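You operate a simulated robot arm through the tools that you are given. There is no shell and no other tool. Be economical: measure what you need, move in short steps, check, and stop when the job is done.

Carry out the task below with a simulated robot arm. There is one attempt and no reset: what you move stays moved.

TASK
Slide the gap block along the blue side table until it stands next to the cable loom.
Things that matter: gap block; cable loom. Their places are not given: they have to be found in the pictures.

It is judged by the outcome, as a careful person would: the job done as asked, and still so three seconds after it is handed in. It fails if anything else is knocked over, pushed out of place, dropped, spilled or broken.

THE ROBOT
A 6-joint arm with a two-finger parallel gripper, fixed in place. Base frame: the origin is at the foot of the arm, x ahead of it, y to its left, z up; the work surface is at about z = 0. Lengths are in m, angles in rad, forces in N, time in s.
With the tool pointing down near the work surface it reaches from about 0.14 to 0.58 m from the base axis. Its first joint turns from -1.152 to 1.152 rad. Payload 2.1 kg.
Tool frame: the origin (TCP) lies between the finger pads and is the grasp point; the fingertips stand 0.03 m ahead of it; z points along the fingers, y is the line along which they close. The gripper opens to 0.094 m. The fingers are 0.028 m wide and 0.01 m thick; the gripper's body (0.05 by 0.096 m) begins 0.055 m behind the TCP.
Orientation is that of the tool frame in the base frame, as a unit quaternion [x, y, z, w]. With the fingers straight down and closing along the base's y, the tool's x points along the base's -x, its y along +y and its z along -z.

THE INTERFACE
- The arm moves only by the tool play_rows. Its argument "motion" is a list of rows, each a list of 7 numbers: the shift along the tool's x, y, z in mm, then the turn, a rotation vector about the tool's x, y, z in rad, then the gripper command, from -1 (fully open) to 1 (shut), values between in proportion. In form: [[tx, ty, tz, rx, ry, rz, claw], ...]. A call has 1 to 12 rows; each row shifts and turns the commanded pose from where the row before left it, along the tool's axes as they then stand. A row lasts 0.2 s, in which the tool goes at most 0.05 m and 0.15 rad; a call with a longer step from one row to the next is refused whole, and so is a gripper value outside its range. A pose out of reach is approached as far as the arm can. The call stops where the force on the tool passes 40 N (or 10 N more than at its start, if that is more) or the arm is blocked; 0.2 s more then pass. The fingers move at their own pace (about 0.072 m/s each) and stop on an object; they squeeze with about 24 N. The grip force told is the motor's: it shows also when the fingers shut on nothing. Time passes only in rows, and 0.2 s behind the last, so rows that do not move let the fingers close. It gives the time, the measured TCP pose, the force on the tool (base axes), the opening and the grip force at its end, in the units of the frame above (readings bear some noise), and new pictures: "views" is both (left out), scene, wrist or none.
- Cameras (640 x 400 px; columns grow to the right, rows downward): "scene" is fixed at [0.0516, -0.3769, 0.4698]; the picture's right is [0.76, -0.65, 0.00], its down [-0.45, -0.53, -0.72] and it looks along [0.46, 0.55, -0.70] (base axes); focal length 353 px, centre (320, 200). "wrist" rides on the gripper at [-0.037, 0, -0.058] in the tool frame; the picture's right is [0.00, -1.00, 0.00], its down [0.97, 0.00, -0.24] and it looks along [0.24, 0.00, 0.97] (tool axes); focal length 218 px, centre (320, 200).
- locate(camera, pixels): there is no depth. For up to 12 entries [column, row, z] of the newest picture of that camera ("zoom" is the newest enlarged one), the place [x, y] in the base frame at which the ray of that pixel passes the height z, good to about 0.002 m. No time passes.
- inspect(camera, box): a new picture of the part [left, top, right, bottom] of that camera's present view, enlarged. No time passes.
- finish_job(): hands the job in; it is judged then, once.

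Work in short steps. Measure before you move; look again where a grasp or a placing could have gone wrong, and mend it. You have 60 turns and 120 pictures in all, the two below and enlarged ones among them. Open the gripper and draw the arm clear of the work before you hand the job in, unless the task says otherwise; then end with one line.

The tools are called after "Emit:" as name(argument=value, ...) on one line, values as JSON. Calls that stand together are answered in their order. play_rows: Moves the arm, as the interface text tells. Its arguments: {"type":"object","properties":{"motion":{"type":"array","items":{"type":"array","items":{"type":"number"}}},"views":{"type":"string","enum":["both","scene","wrist","none"]}},"required":["motion"]} The other tools are called the same way: locate (camera, pixels) gives the place at which the rays of pixels pass given heights; inspect (camera, box) takes an enlarged picture of a part of a camera's view; finish_job () hands the job in.

At the start:

```text
time: 0.0
tcp_pos: [0.2717, 0.0057, 0.201]
tcp_rot: [-0.001, 1.0, 0.001, 0.001]
wrist_force: [0.2, 0.0, -0.3]
width: 0.0942
grip_force: 0.0
```

scene: 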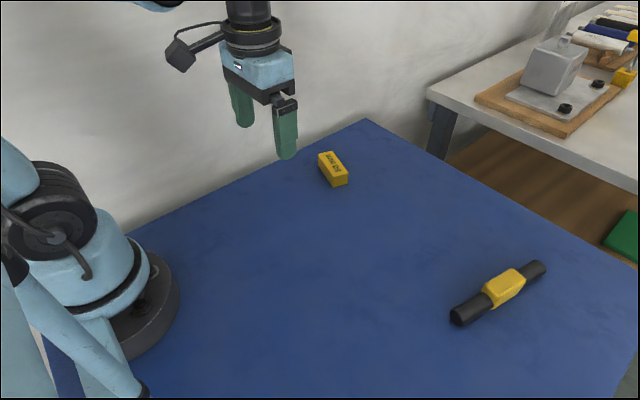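
wrist: 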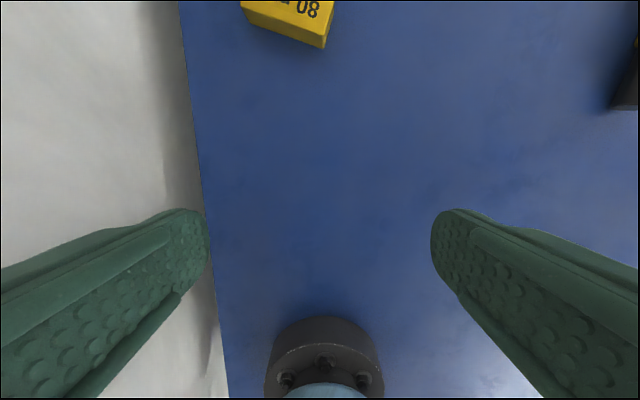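

The block appears near (333,168) and the black loom with a yellow part near (500,290). I'll zoom in on both and measure them.

Emit:
inspect(camera="scene", box=[290, 130, 380, 200])

Emit:
inspect(camera="scene", box=[430, 240, 570, 340])

Emit:
locate(camera="scene", pixels=[[318, 153, 0.025], [336, 151, 0.025], [348, 172, 0.025], [329, 176, 0.025], [330, 187, 0], [348, 183, 0], [319, 165, 0], [453, 323, 0.0], [546, 265, 0.015], [485, 292, 0.025], [515, 268, 0.03], [366, 119, 0]])

```text
5.71 times, centred on (335, 165) of scene
```

zoom: 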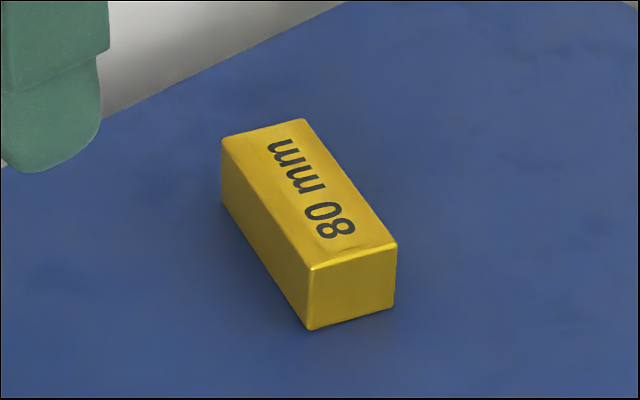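

```text
4.00 times, centred on (500, 290) of scene
```

zoom: 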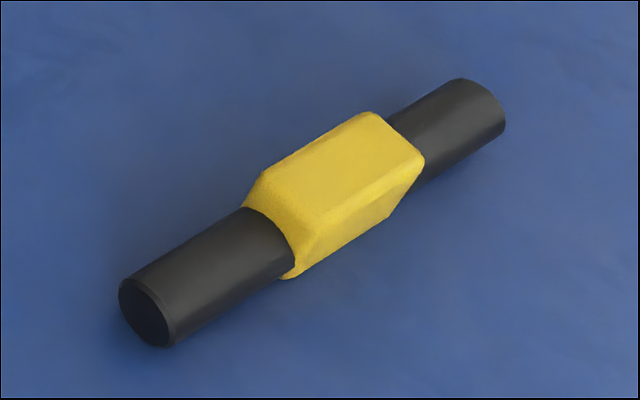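

```text
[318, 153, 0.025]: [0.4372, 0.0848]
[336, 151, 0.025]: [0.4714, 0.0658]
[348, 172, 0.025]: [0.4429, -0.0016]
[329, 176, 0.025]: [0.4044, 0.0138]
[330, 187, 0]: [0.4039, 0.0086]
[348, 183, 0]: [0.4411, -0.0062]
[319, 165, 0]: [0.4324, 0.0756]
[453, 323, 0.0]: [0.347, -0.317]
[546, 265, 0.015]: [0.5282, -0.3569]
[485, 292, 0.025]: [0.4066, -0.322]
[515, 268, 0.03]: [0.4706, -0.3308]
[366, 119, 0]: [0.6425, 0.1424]
```

I'll move above the block for a wrist view.

Emit:
play_rows(motion=[[-35, 0, 0, 0, 0, 0, -1], [-35, 5, 0, 0, 0, 0, -1], [-35, 10, 0, 0, 0, 0, -1], [-25, 10, 0, 0, 0, 0, -1], [0, 0, 0, 0, 0, 0, -1]])

Emit:
inspect(camera="wrist", box=[200, 50, 440, 200])

```text
time: 1.2
tcp_pos: [0.4022, 0.0287, 0.2006]
tcp_rot: [-0.001, 1.0, 0.0, 0.001]
wrist_force: [0.1, 0.7, -0.2]
width: 0.094
grip_force: 0.0
```

scene: 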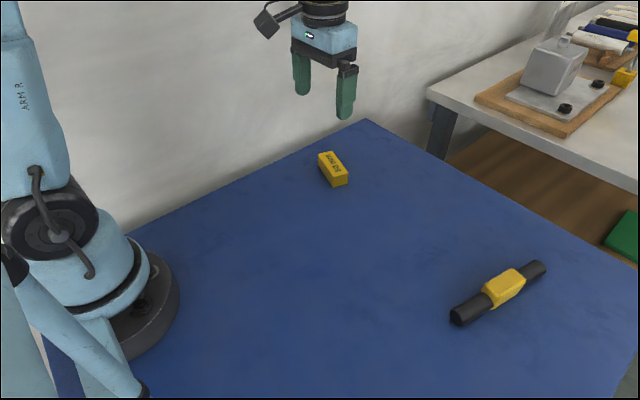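
wrist: 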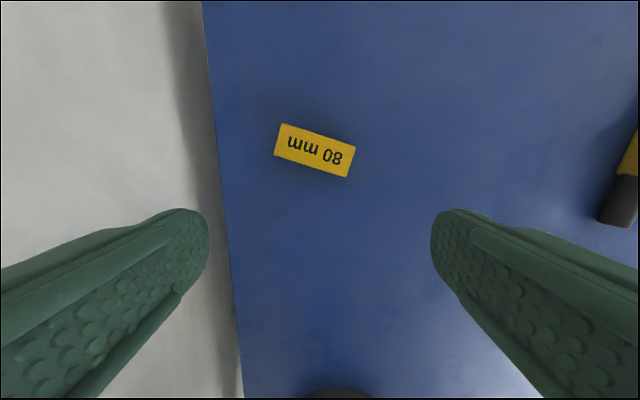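

```text
2.67 times, centred on (320, 125) of wrist
```

zoom: 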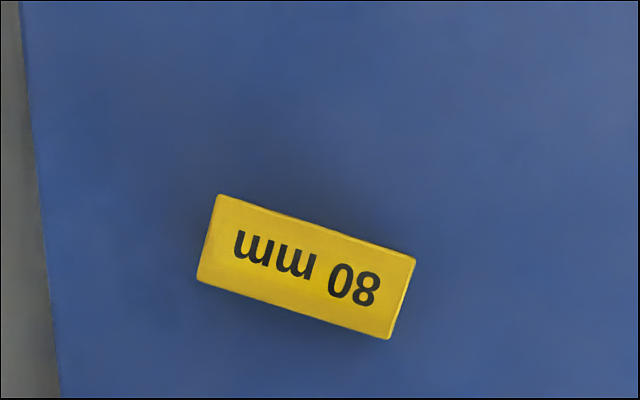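

The block is fully visible in the zoom; I'll locate its top corners and the corners' base for height.

Emit:
locate(camera="zoom", pixels=[[218, 195, 0.03], [415, 260, 0.03], [385, 338, 0.03], [198, 278, 0.03], [218, 195, 0.025], [415, 260, 0.025], [385, 338, 0.025], [198, 278, 0.025]])

Emit:
locate(camera="scene", pixels=[[317.5, 154.5, 0.03], [333.6, 176.9, 0.03], [348.5, 172.7, 0.03], [317.5, 154.5, 0.025], [333.6, 176.9, 0.025], [348.5, 172.7, 0.025], [317.8, 165.9, 0], [332.9, 187.6, 0], [348, 183.6, 0]])

```text
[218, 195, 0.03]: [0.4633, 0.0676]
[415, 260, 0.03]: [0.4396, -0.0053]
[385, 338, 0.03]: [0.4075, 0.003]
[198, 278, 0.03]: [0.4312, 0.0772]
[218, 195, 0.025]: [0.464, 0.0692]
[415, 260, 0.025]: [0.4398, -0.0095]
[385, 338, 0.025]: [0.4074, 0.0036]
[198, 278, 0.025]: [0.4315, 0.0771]
```

```text
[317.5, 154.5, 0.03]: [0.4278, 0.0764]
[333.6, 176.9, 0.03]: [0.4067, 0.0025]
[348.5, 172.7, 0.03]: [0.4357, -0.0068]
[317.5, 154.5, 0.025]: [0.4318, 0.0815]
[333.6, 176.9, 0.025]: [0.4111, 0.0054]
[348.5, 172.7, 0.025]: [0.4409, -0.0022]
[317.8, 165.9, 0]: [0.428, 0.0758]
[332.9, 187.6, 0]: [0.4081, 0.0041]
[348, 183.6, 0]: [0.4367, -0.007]
```

Block: centre ≈ (0.435, 0.036), height 0.03, width ≈ 0.033, turned about −0.31 rad. I'll centre over it and turn the fingers to close across its width.

Emit:
play_rows(motion=[[-33, 7, 0, 0, 0, 0, -1], [0, 0, 0, 0, 0, -0.14, -1], [0, 0, 0, 0, 0, -0.14, -1], [0, 0, 0, 0, 0, -0.14, -1], [0, 0, 0, 0, 0, -0.14, -1], [0, 0, 0, 0, 0, -0.14, -1], [0, 0, 0, 0, 0, -0.14, -1], [0, 0, 0, 0, 0, -0.14, -1], [0, 0, 0, 0, 0, -0.14, -1], [0, 0, 0, 0, 0, -0.14, -1], [0, 0, 40, 0, 0, 0, -1], [0, 0, 30, 0, 0, 0, -1]])

```text
time: 3.8
tcp_pos: [0.436, 0.0371, 0.1305]
tcp_rot: [-0.59, 0.808, -0.001, 0.002]
wrist_force: [0.3, 0.7, -0.6]
width: 0.0939
grip_force: 0.0
```

scene: 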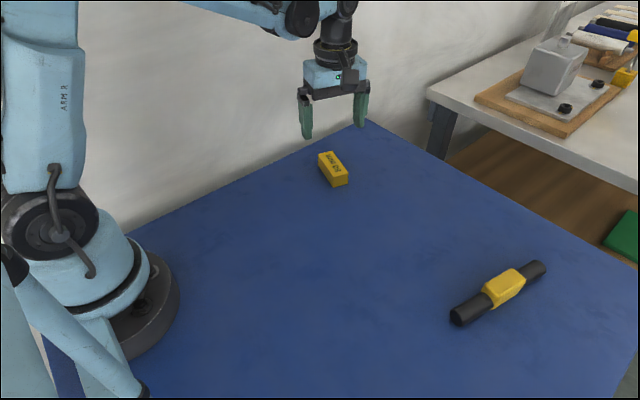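
wrist: 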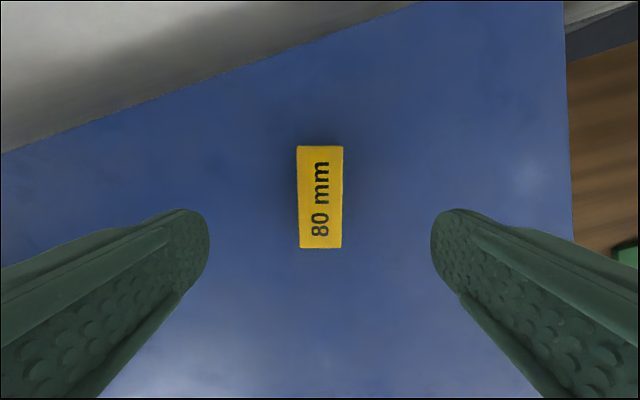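

The fingers are aligned with the block. I'll descend to TCP z ≈ 0.037 and close.

Emit:
play_rows(motion=[[0, 0, 40, 0, 0, 0, -1], [0, 0, 35, 0, 0, 0, -1], [0, 0, 18, 0, 0, 0, -1], [0, 0, 0, 0, 0, 0, -1], [0, 0, 0, 0, 0, 0, 0.0], [0, 0, 0, 0, 0, 0, 0.2], [0, 0, 0, 0, 0, 0, 0.4], [0, 0, 0, 0, 0, 0, 0.6], [0, 0, 0, 0, 0, 0, 0.6]])

```text
time: 5.8
tcp_pos: [0.4354, 0.0368, 0.0372]
tcp_rot: [-0.59, 0.808, 0.0, 0.0]
wrist_force: [0.3, 0.3, -0.1]
width: 0.0332
grip_force: 24.1
```

scene: 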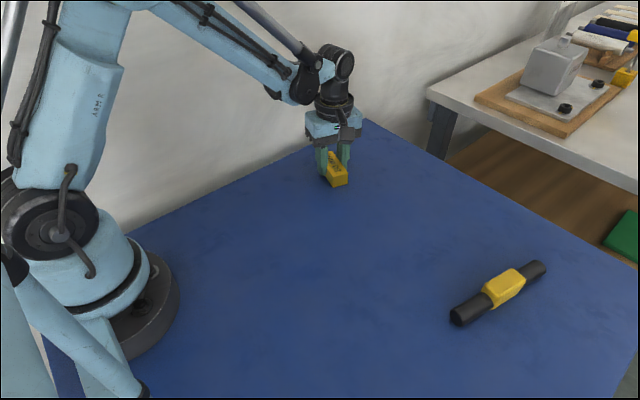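
wrist: 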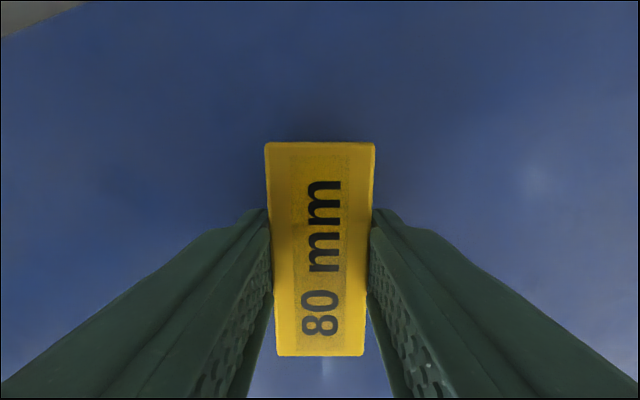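

Gripped (width 0.033). Now I'll measure the loom more precisely before sliding.

Emit:
locate(camera="scene", pixels=[[456.5, 318.3, 0.02], [460.8, 326.7, 0.0], [449.5, 312, 0.02], [460, 303, 0.02], [480.8, 291.2, 0.02], [481, 291.2, 0.03], [487, 283, 0.04], [511, 268, 0.04], [518, 269, 0.035], [534, 260, 0.02], [490, 309, 0.0], [526, 330, 0.0]])

Emit:
inspect(camera="scene", box=[440, 250, 560, 330])

```text
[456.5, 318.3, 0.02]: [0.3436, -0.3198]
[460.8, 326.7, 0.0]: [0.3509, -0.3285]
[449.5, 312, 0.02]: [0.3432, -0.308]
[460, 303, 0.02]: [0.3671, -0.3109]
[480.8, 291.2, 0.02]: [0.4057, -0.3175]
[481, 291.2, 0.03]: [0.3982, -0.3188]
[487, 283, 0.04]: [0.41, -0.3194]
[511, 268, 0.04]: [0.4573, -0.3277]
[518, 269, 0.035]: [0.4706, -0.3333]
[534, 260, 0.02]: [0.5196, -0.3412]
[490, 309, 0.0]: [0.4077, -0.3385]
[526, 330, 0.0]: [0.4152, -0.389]
```

```text
5.00 times, centred on (500, 290) of scene
```

zoom: 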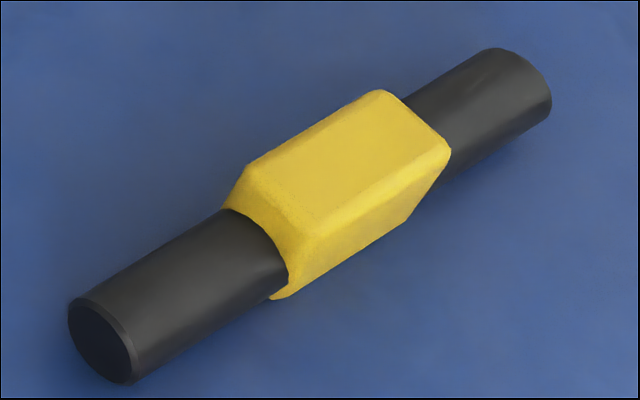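

Loom's near face runs from about (0.40, −0.317) to (0.457, −0.327). I'll slide the block along −y to about y = −0.22, staying on the table, then look.

Emit:
play_rows(motion=[[15, -4.8, 0, 0, 0, 0, 0.6], [25.5, -8.2, 0, 0, 0, 0, 0.6], [25.5, -8.2, 0, 0, 0, 0, 0.6], [25.5, -8.2, 0, 0, 0, 0, 0.6], [25.5, -8.2, 0, 0, 0, 0, 0.6], [25.5, -8.2, 0, 0, 0, 0, 0.6], [25.5, -8.2, 0, 0, 0, 0, 0.6], [25.5, -8.2, 0, 0, 0, 0, 0.6], [25.5, -8.2, 0, 0, 0, 0, 0.6], [25.5, -8.2, 0, 0, 0, 0, 0.6], [0, 0, 0, 0, 0, 0, 0.6]])

Emit:
inspect(camera="scene", box=[400, 200, 560, 330])

```text
time: 8.2
tcp_pos: [0.4369, -0.2195, 0.0379]
tcp_rot: [-0.59, 0.807, 0.0, 0.001]
wrist_force: [-0.5, 0.2, -0.5]
width: 0.0338
grip_force: 23.9
```

scene: 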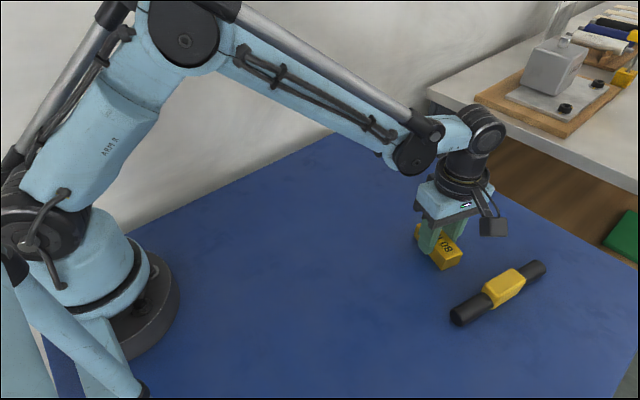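
wrist: 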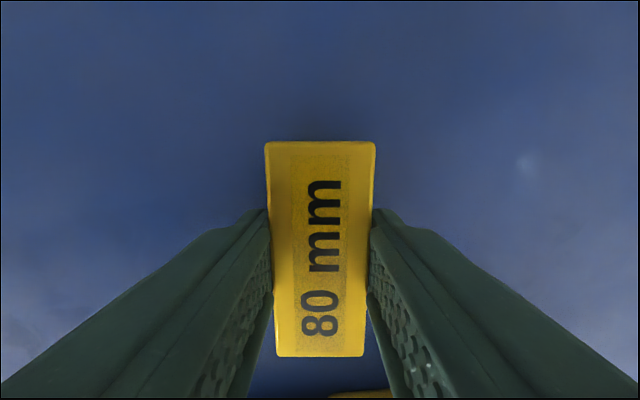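

```text
3.08 times, centred on (480, 265) of scene
```

zoom: 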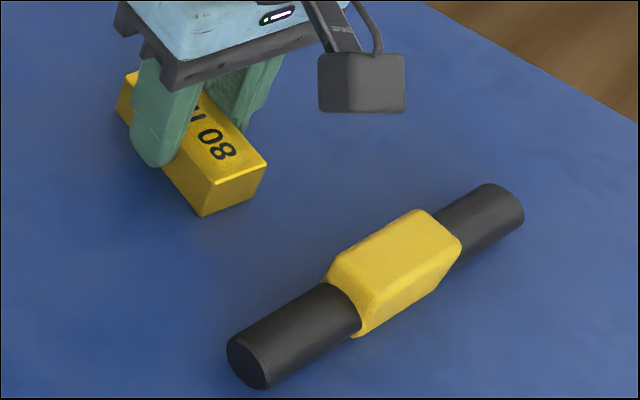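

Block is near; I'll check its leading bottom corners and the loom's near face in this zoom.

Emit:
locate(camera="zoom", pixels=[[201, 216, 0], [265, 186, 0], [213, 184, 0.03], [267, 163, 0.03], [327, 280, 0.02], [412, 209, 0.04], [330, 258, 0.04], [327, 280, 0.03]])

```text
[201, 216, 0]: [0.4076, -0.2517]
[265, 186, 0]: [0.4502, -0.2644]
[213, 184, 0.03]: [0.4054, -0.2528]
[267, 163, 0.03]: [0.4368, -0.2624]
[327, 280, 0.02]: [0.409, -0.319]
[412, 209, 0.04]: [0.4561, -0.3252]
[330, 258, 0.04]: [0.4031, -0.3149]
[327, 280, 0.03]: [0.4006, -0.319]
```

About 62 mm remain. I'll turn the block slightly parallel to the loom and slide 44 mm further.

Emit:
play_rows(motion=[[0, 0, 0, 0, 0, -0.06, 0.6], [0, 0, 0, 0, 0, -0.06, 0.6], [11, -2.2, 0, 0, 0, 0, 0.6], [11, -2.2, 0, 0, 0, 0, 0.6], [11, -2.2, 0, 0, 0, 0, 0.6], [11, -2.2, 0, 0, 0, 0, 0.6], [0, 0, 0, 0, 0, 0, 0.6]])

Emit:
inspect(camera="scene", box=[430, 220, 558, 300])

```text
time: 9.8
tcp_pos: [0.4365, -0.2642, 0.0395]
tcp_rot: [-0.638, 0.77, 0.0, 0.001]
wrist_force: [0.6, 0.0, 0.0]
width: 0.0337
grip_force: 24.4
```

scene: 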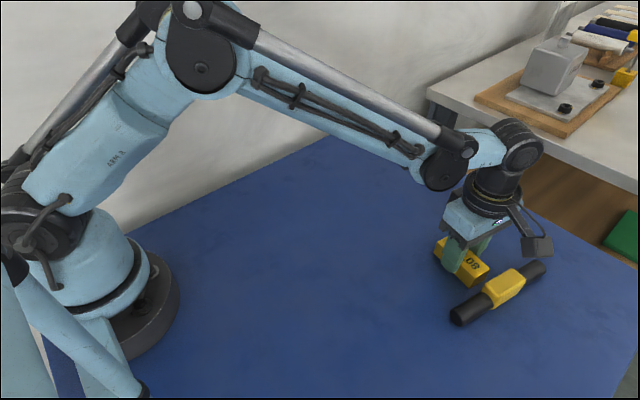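
wrist: 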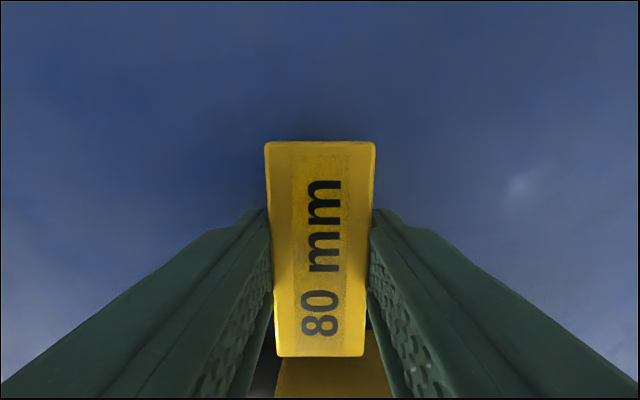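

```text
5.00 times, centred on (494, 260) of scene
```

zoom: 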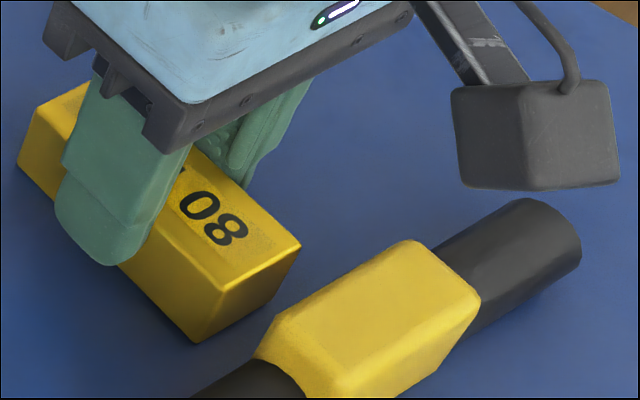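

The z reading crept up ~2 mm, so I'll press down slightly. First I measure the remaining gap.

Emit:
locate(camera="zoom", pixels=[[198, 342, 0], [212, 290, 0.03], [301, 244, 0.03], [300, 253, 0.025], [255, 355, 0.02], [268, 322, 0.04], [400, 240, 0.04], [255, 355, 0.025]])

Emit:
play_rows(motion=[[0, 0, 1.5, 0, 0, 0, 0.6], [0, 0, 0, 0, 0, 0, 0.6]], views="wrist")

Emit:
inspect(camera="wrist", box=[240, 310, 400, 400])

```text
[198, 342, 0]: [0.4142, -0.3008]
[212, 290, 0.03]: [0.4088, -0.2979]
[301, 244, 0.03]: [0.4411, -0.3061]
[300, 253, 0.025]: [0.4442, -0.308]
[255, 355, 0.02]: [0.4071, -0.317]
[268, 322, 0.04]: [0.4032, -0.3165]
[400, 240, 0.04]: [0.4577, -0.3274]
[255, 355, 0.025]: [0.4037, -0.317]
```

```text
time: 10.4
tcp_pos: [0.436, -0.2647, 0.0368]
tcp_rot: [-0.637, 0.771, -0.001, 0.001]
wrist_force: [-0.8, -1.6, 17.0]
width: 0.0337
grip_force: 24.1
```

wrist: 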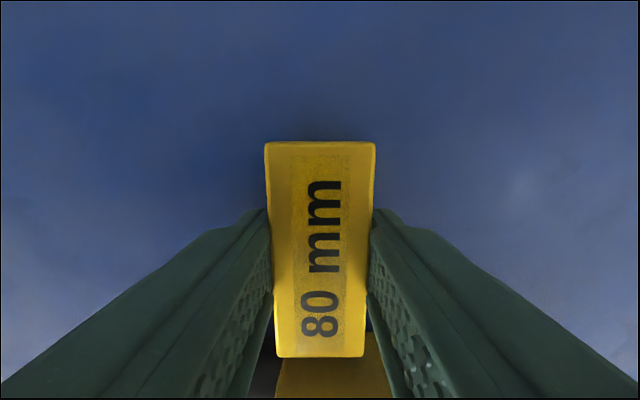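

```text
4.00 times, centred on (320, 355) of wrist
```

zoom: 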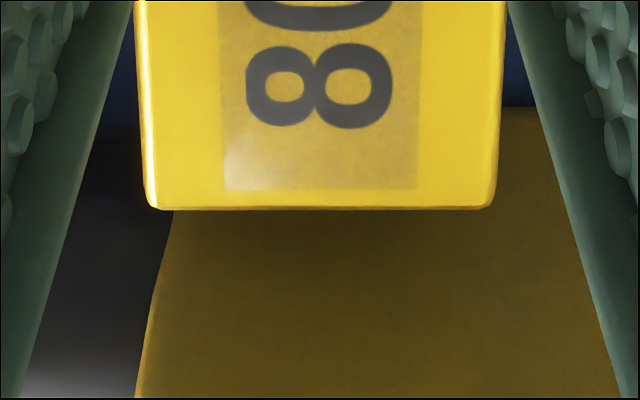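

The block is firmly on the table (17 N down) and the gap is about 16 mm. I'll ease the pressure a bit and slide 9 mm more.

Emit:
play_rows(motion=[[0, 0, -0.5, 0, 0, 0, 0.6], [3, -0.5, 0, 0, 0, 0, 0.6], [3, -0.5, 0, 0, 0, 0, 0.6], [3, -0.5, 0, 0, 0, 0, 0.6], [0, 0, 0, 0, 0, 0, 0.6]])

Emit:
inspect(camera="scene", box=[430, 220, 558, 300])

```text
time: 11.6
tcp_pos: [0.436, -0.2739, 0.038]
tcp_rot: [-0.637, 0.771, -0.001, 0.001]
wrist_force: [-1.1, 0.5, 0.8]
width: 0.0335
grip_force: 24.0
```

scene: 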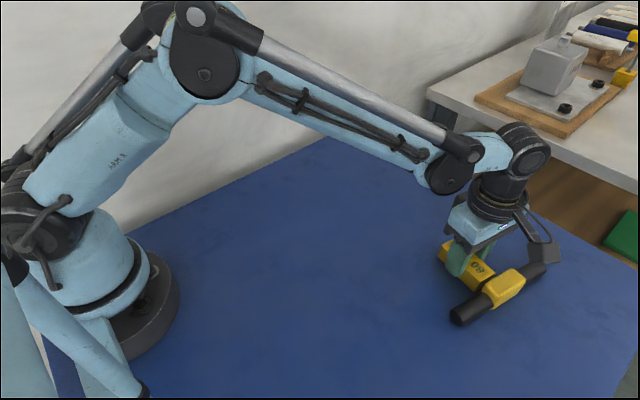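
wrist: 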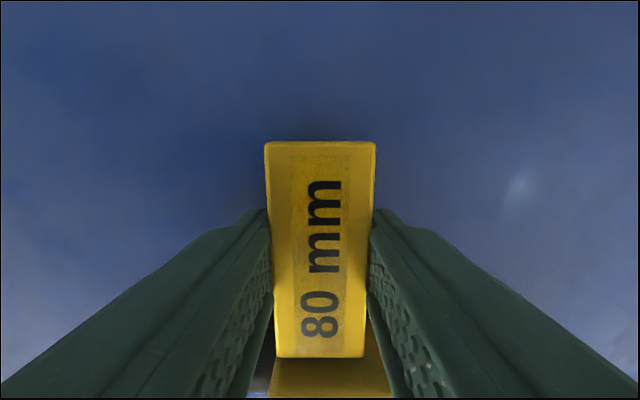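

```text
5.00 times, centred on (494, 260) of scene
```

zoom: 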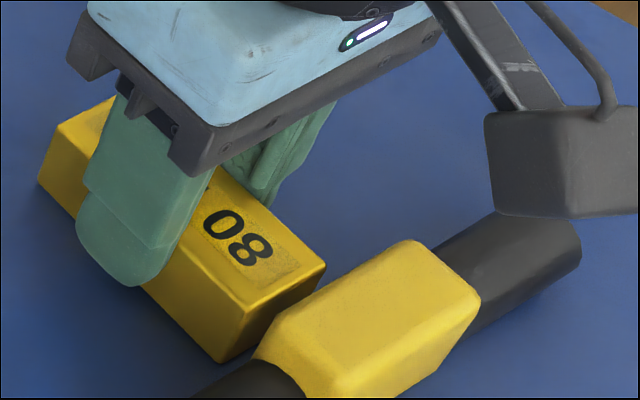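

The block is now about 6 mm from the loom, which hasn't moved. I'll settle it down, open and lift straight up.

Emit:
play_rows(motion=[[0, 0, 0.5, 0, 0, 0, 0.6], [0, 0, 0, 0, 0, 0, 0.2], [0, 0, 0, 0, 0, 0, -0.2], [0, 0, 0, 0, 0, 0, -0.4], [0, 0, 0, 0, 0, 0, -0.4], [0, 0, -20, 0, 0, 0, -0.4], [0, 0, -40, 0, 0, 0, -0.4], [0, 0, -40, 0, 0, 0, -0.4], [0, 0, -40, 0, 0, 0, -0.4], [-40, 0, -10, 0, 0, 0, -0.4], [-45, 0, 0, 0, 0, 0, -1], [-45, 0, 0, 0, 0, 0, -1]])

Emit:
inspect(camera="scene", box=[420, 220, 564, 330])

```text
time: 14.2
tcp_pos: [0.461, -0.1447, 0.1855]
tcp_rot: [-0.637, 0.771, 0.0, 0.001]
wrist_force: [0.4, -0.4, -0.2]
width: 0.0938
grip_force: 0.1
```

scene: 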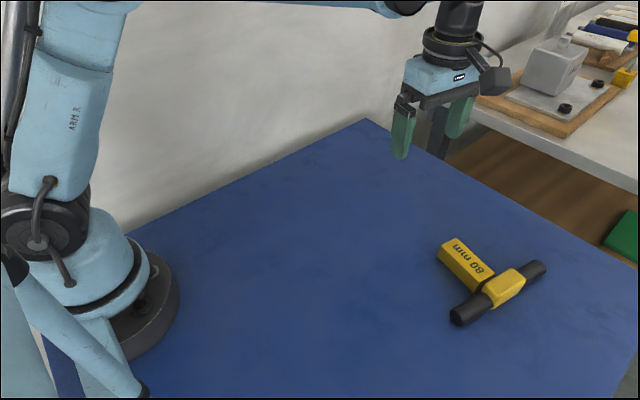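
wrist: 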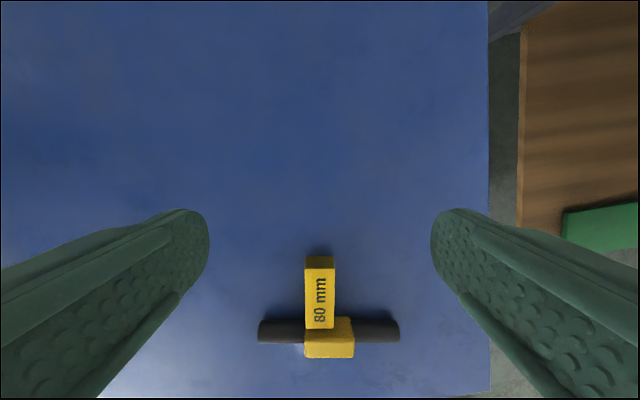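

```text
3.64 times, centred on (492, 275) of scene
```

zoom: 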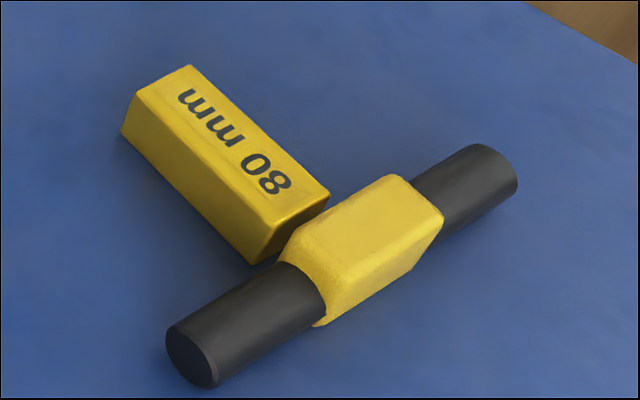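

The block stands right beside the loom. The loom hasn't moved, the gripper is open and the arm is clear, so I'm handing in.

Emit:
finish_job()

```text
The job is handed in.
```

I slid the gap block along the blue side table until its short end was about 6 mm from the cable loom. The loom did not move, and the arm is clear with the gripper open.
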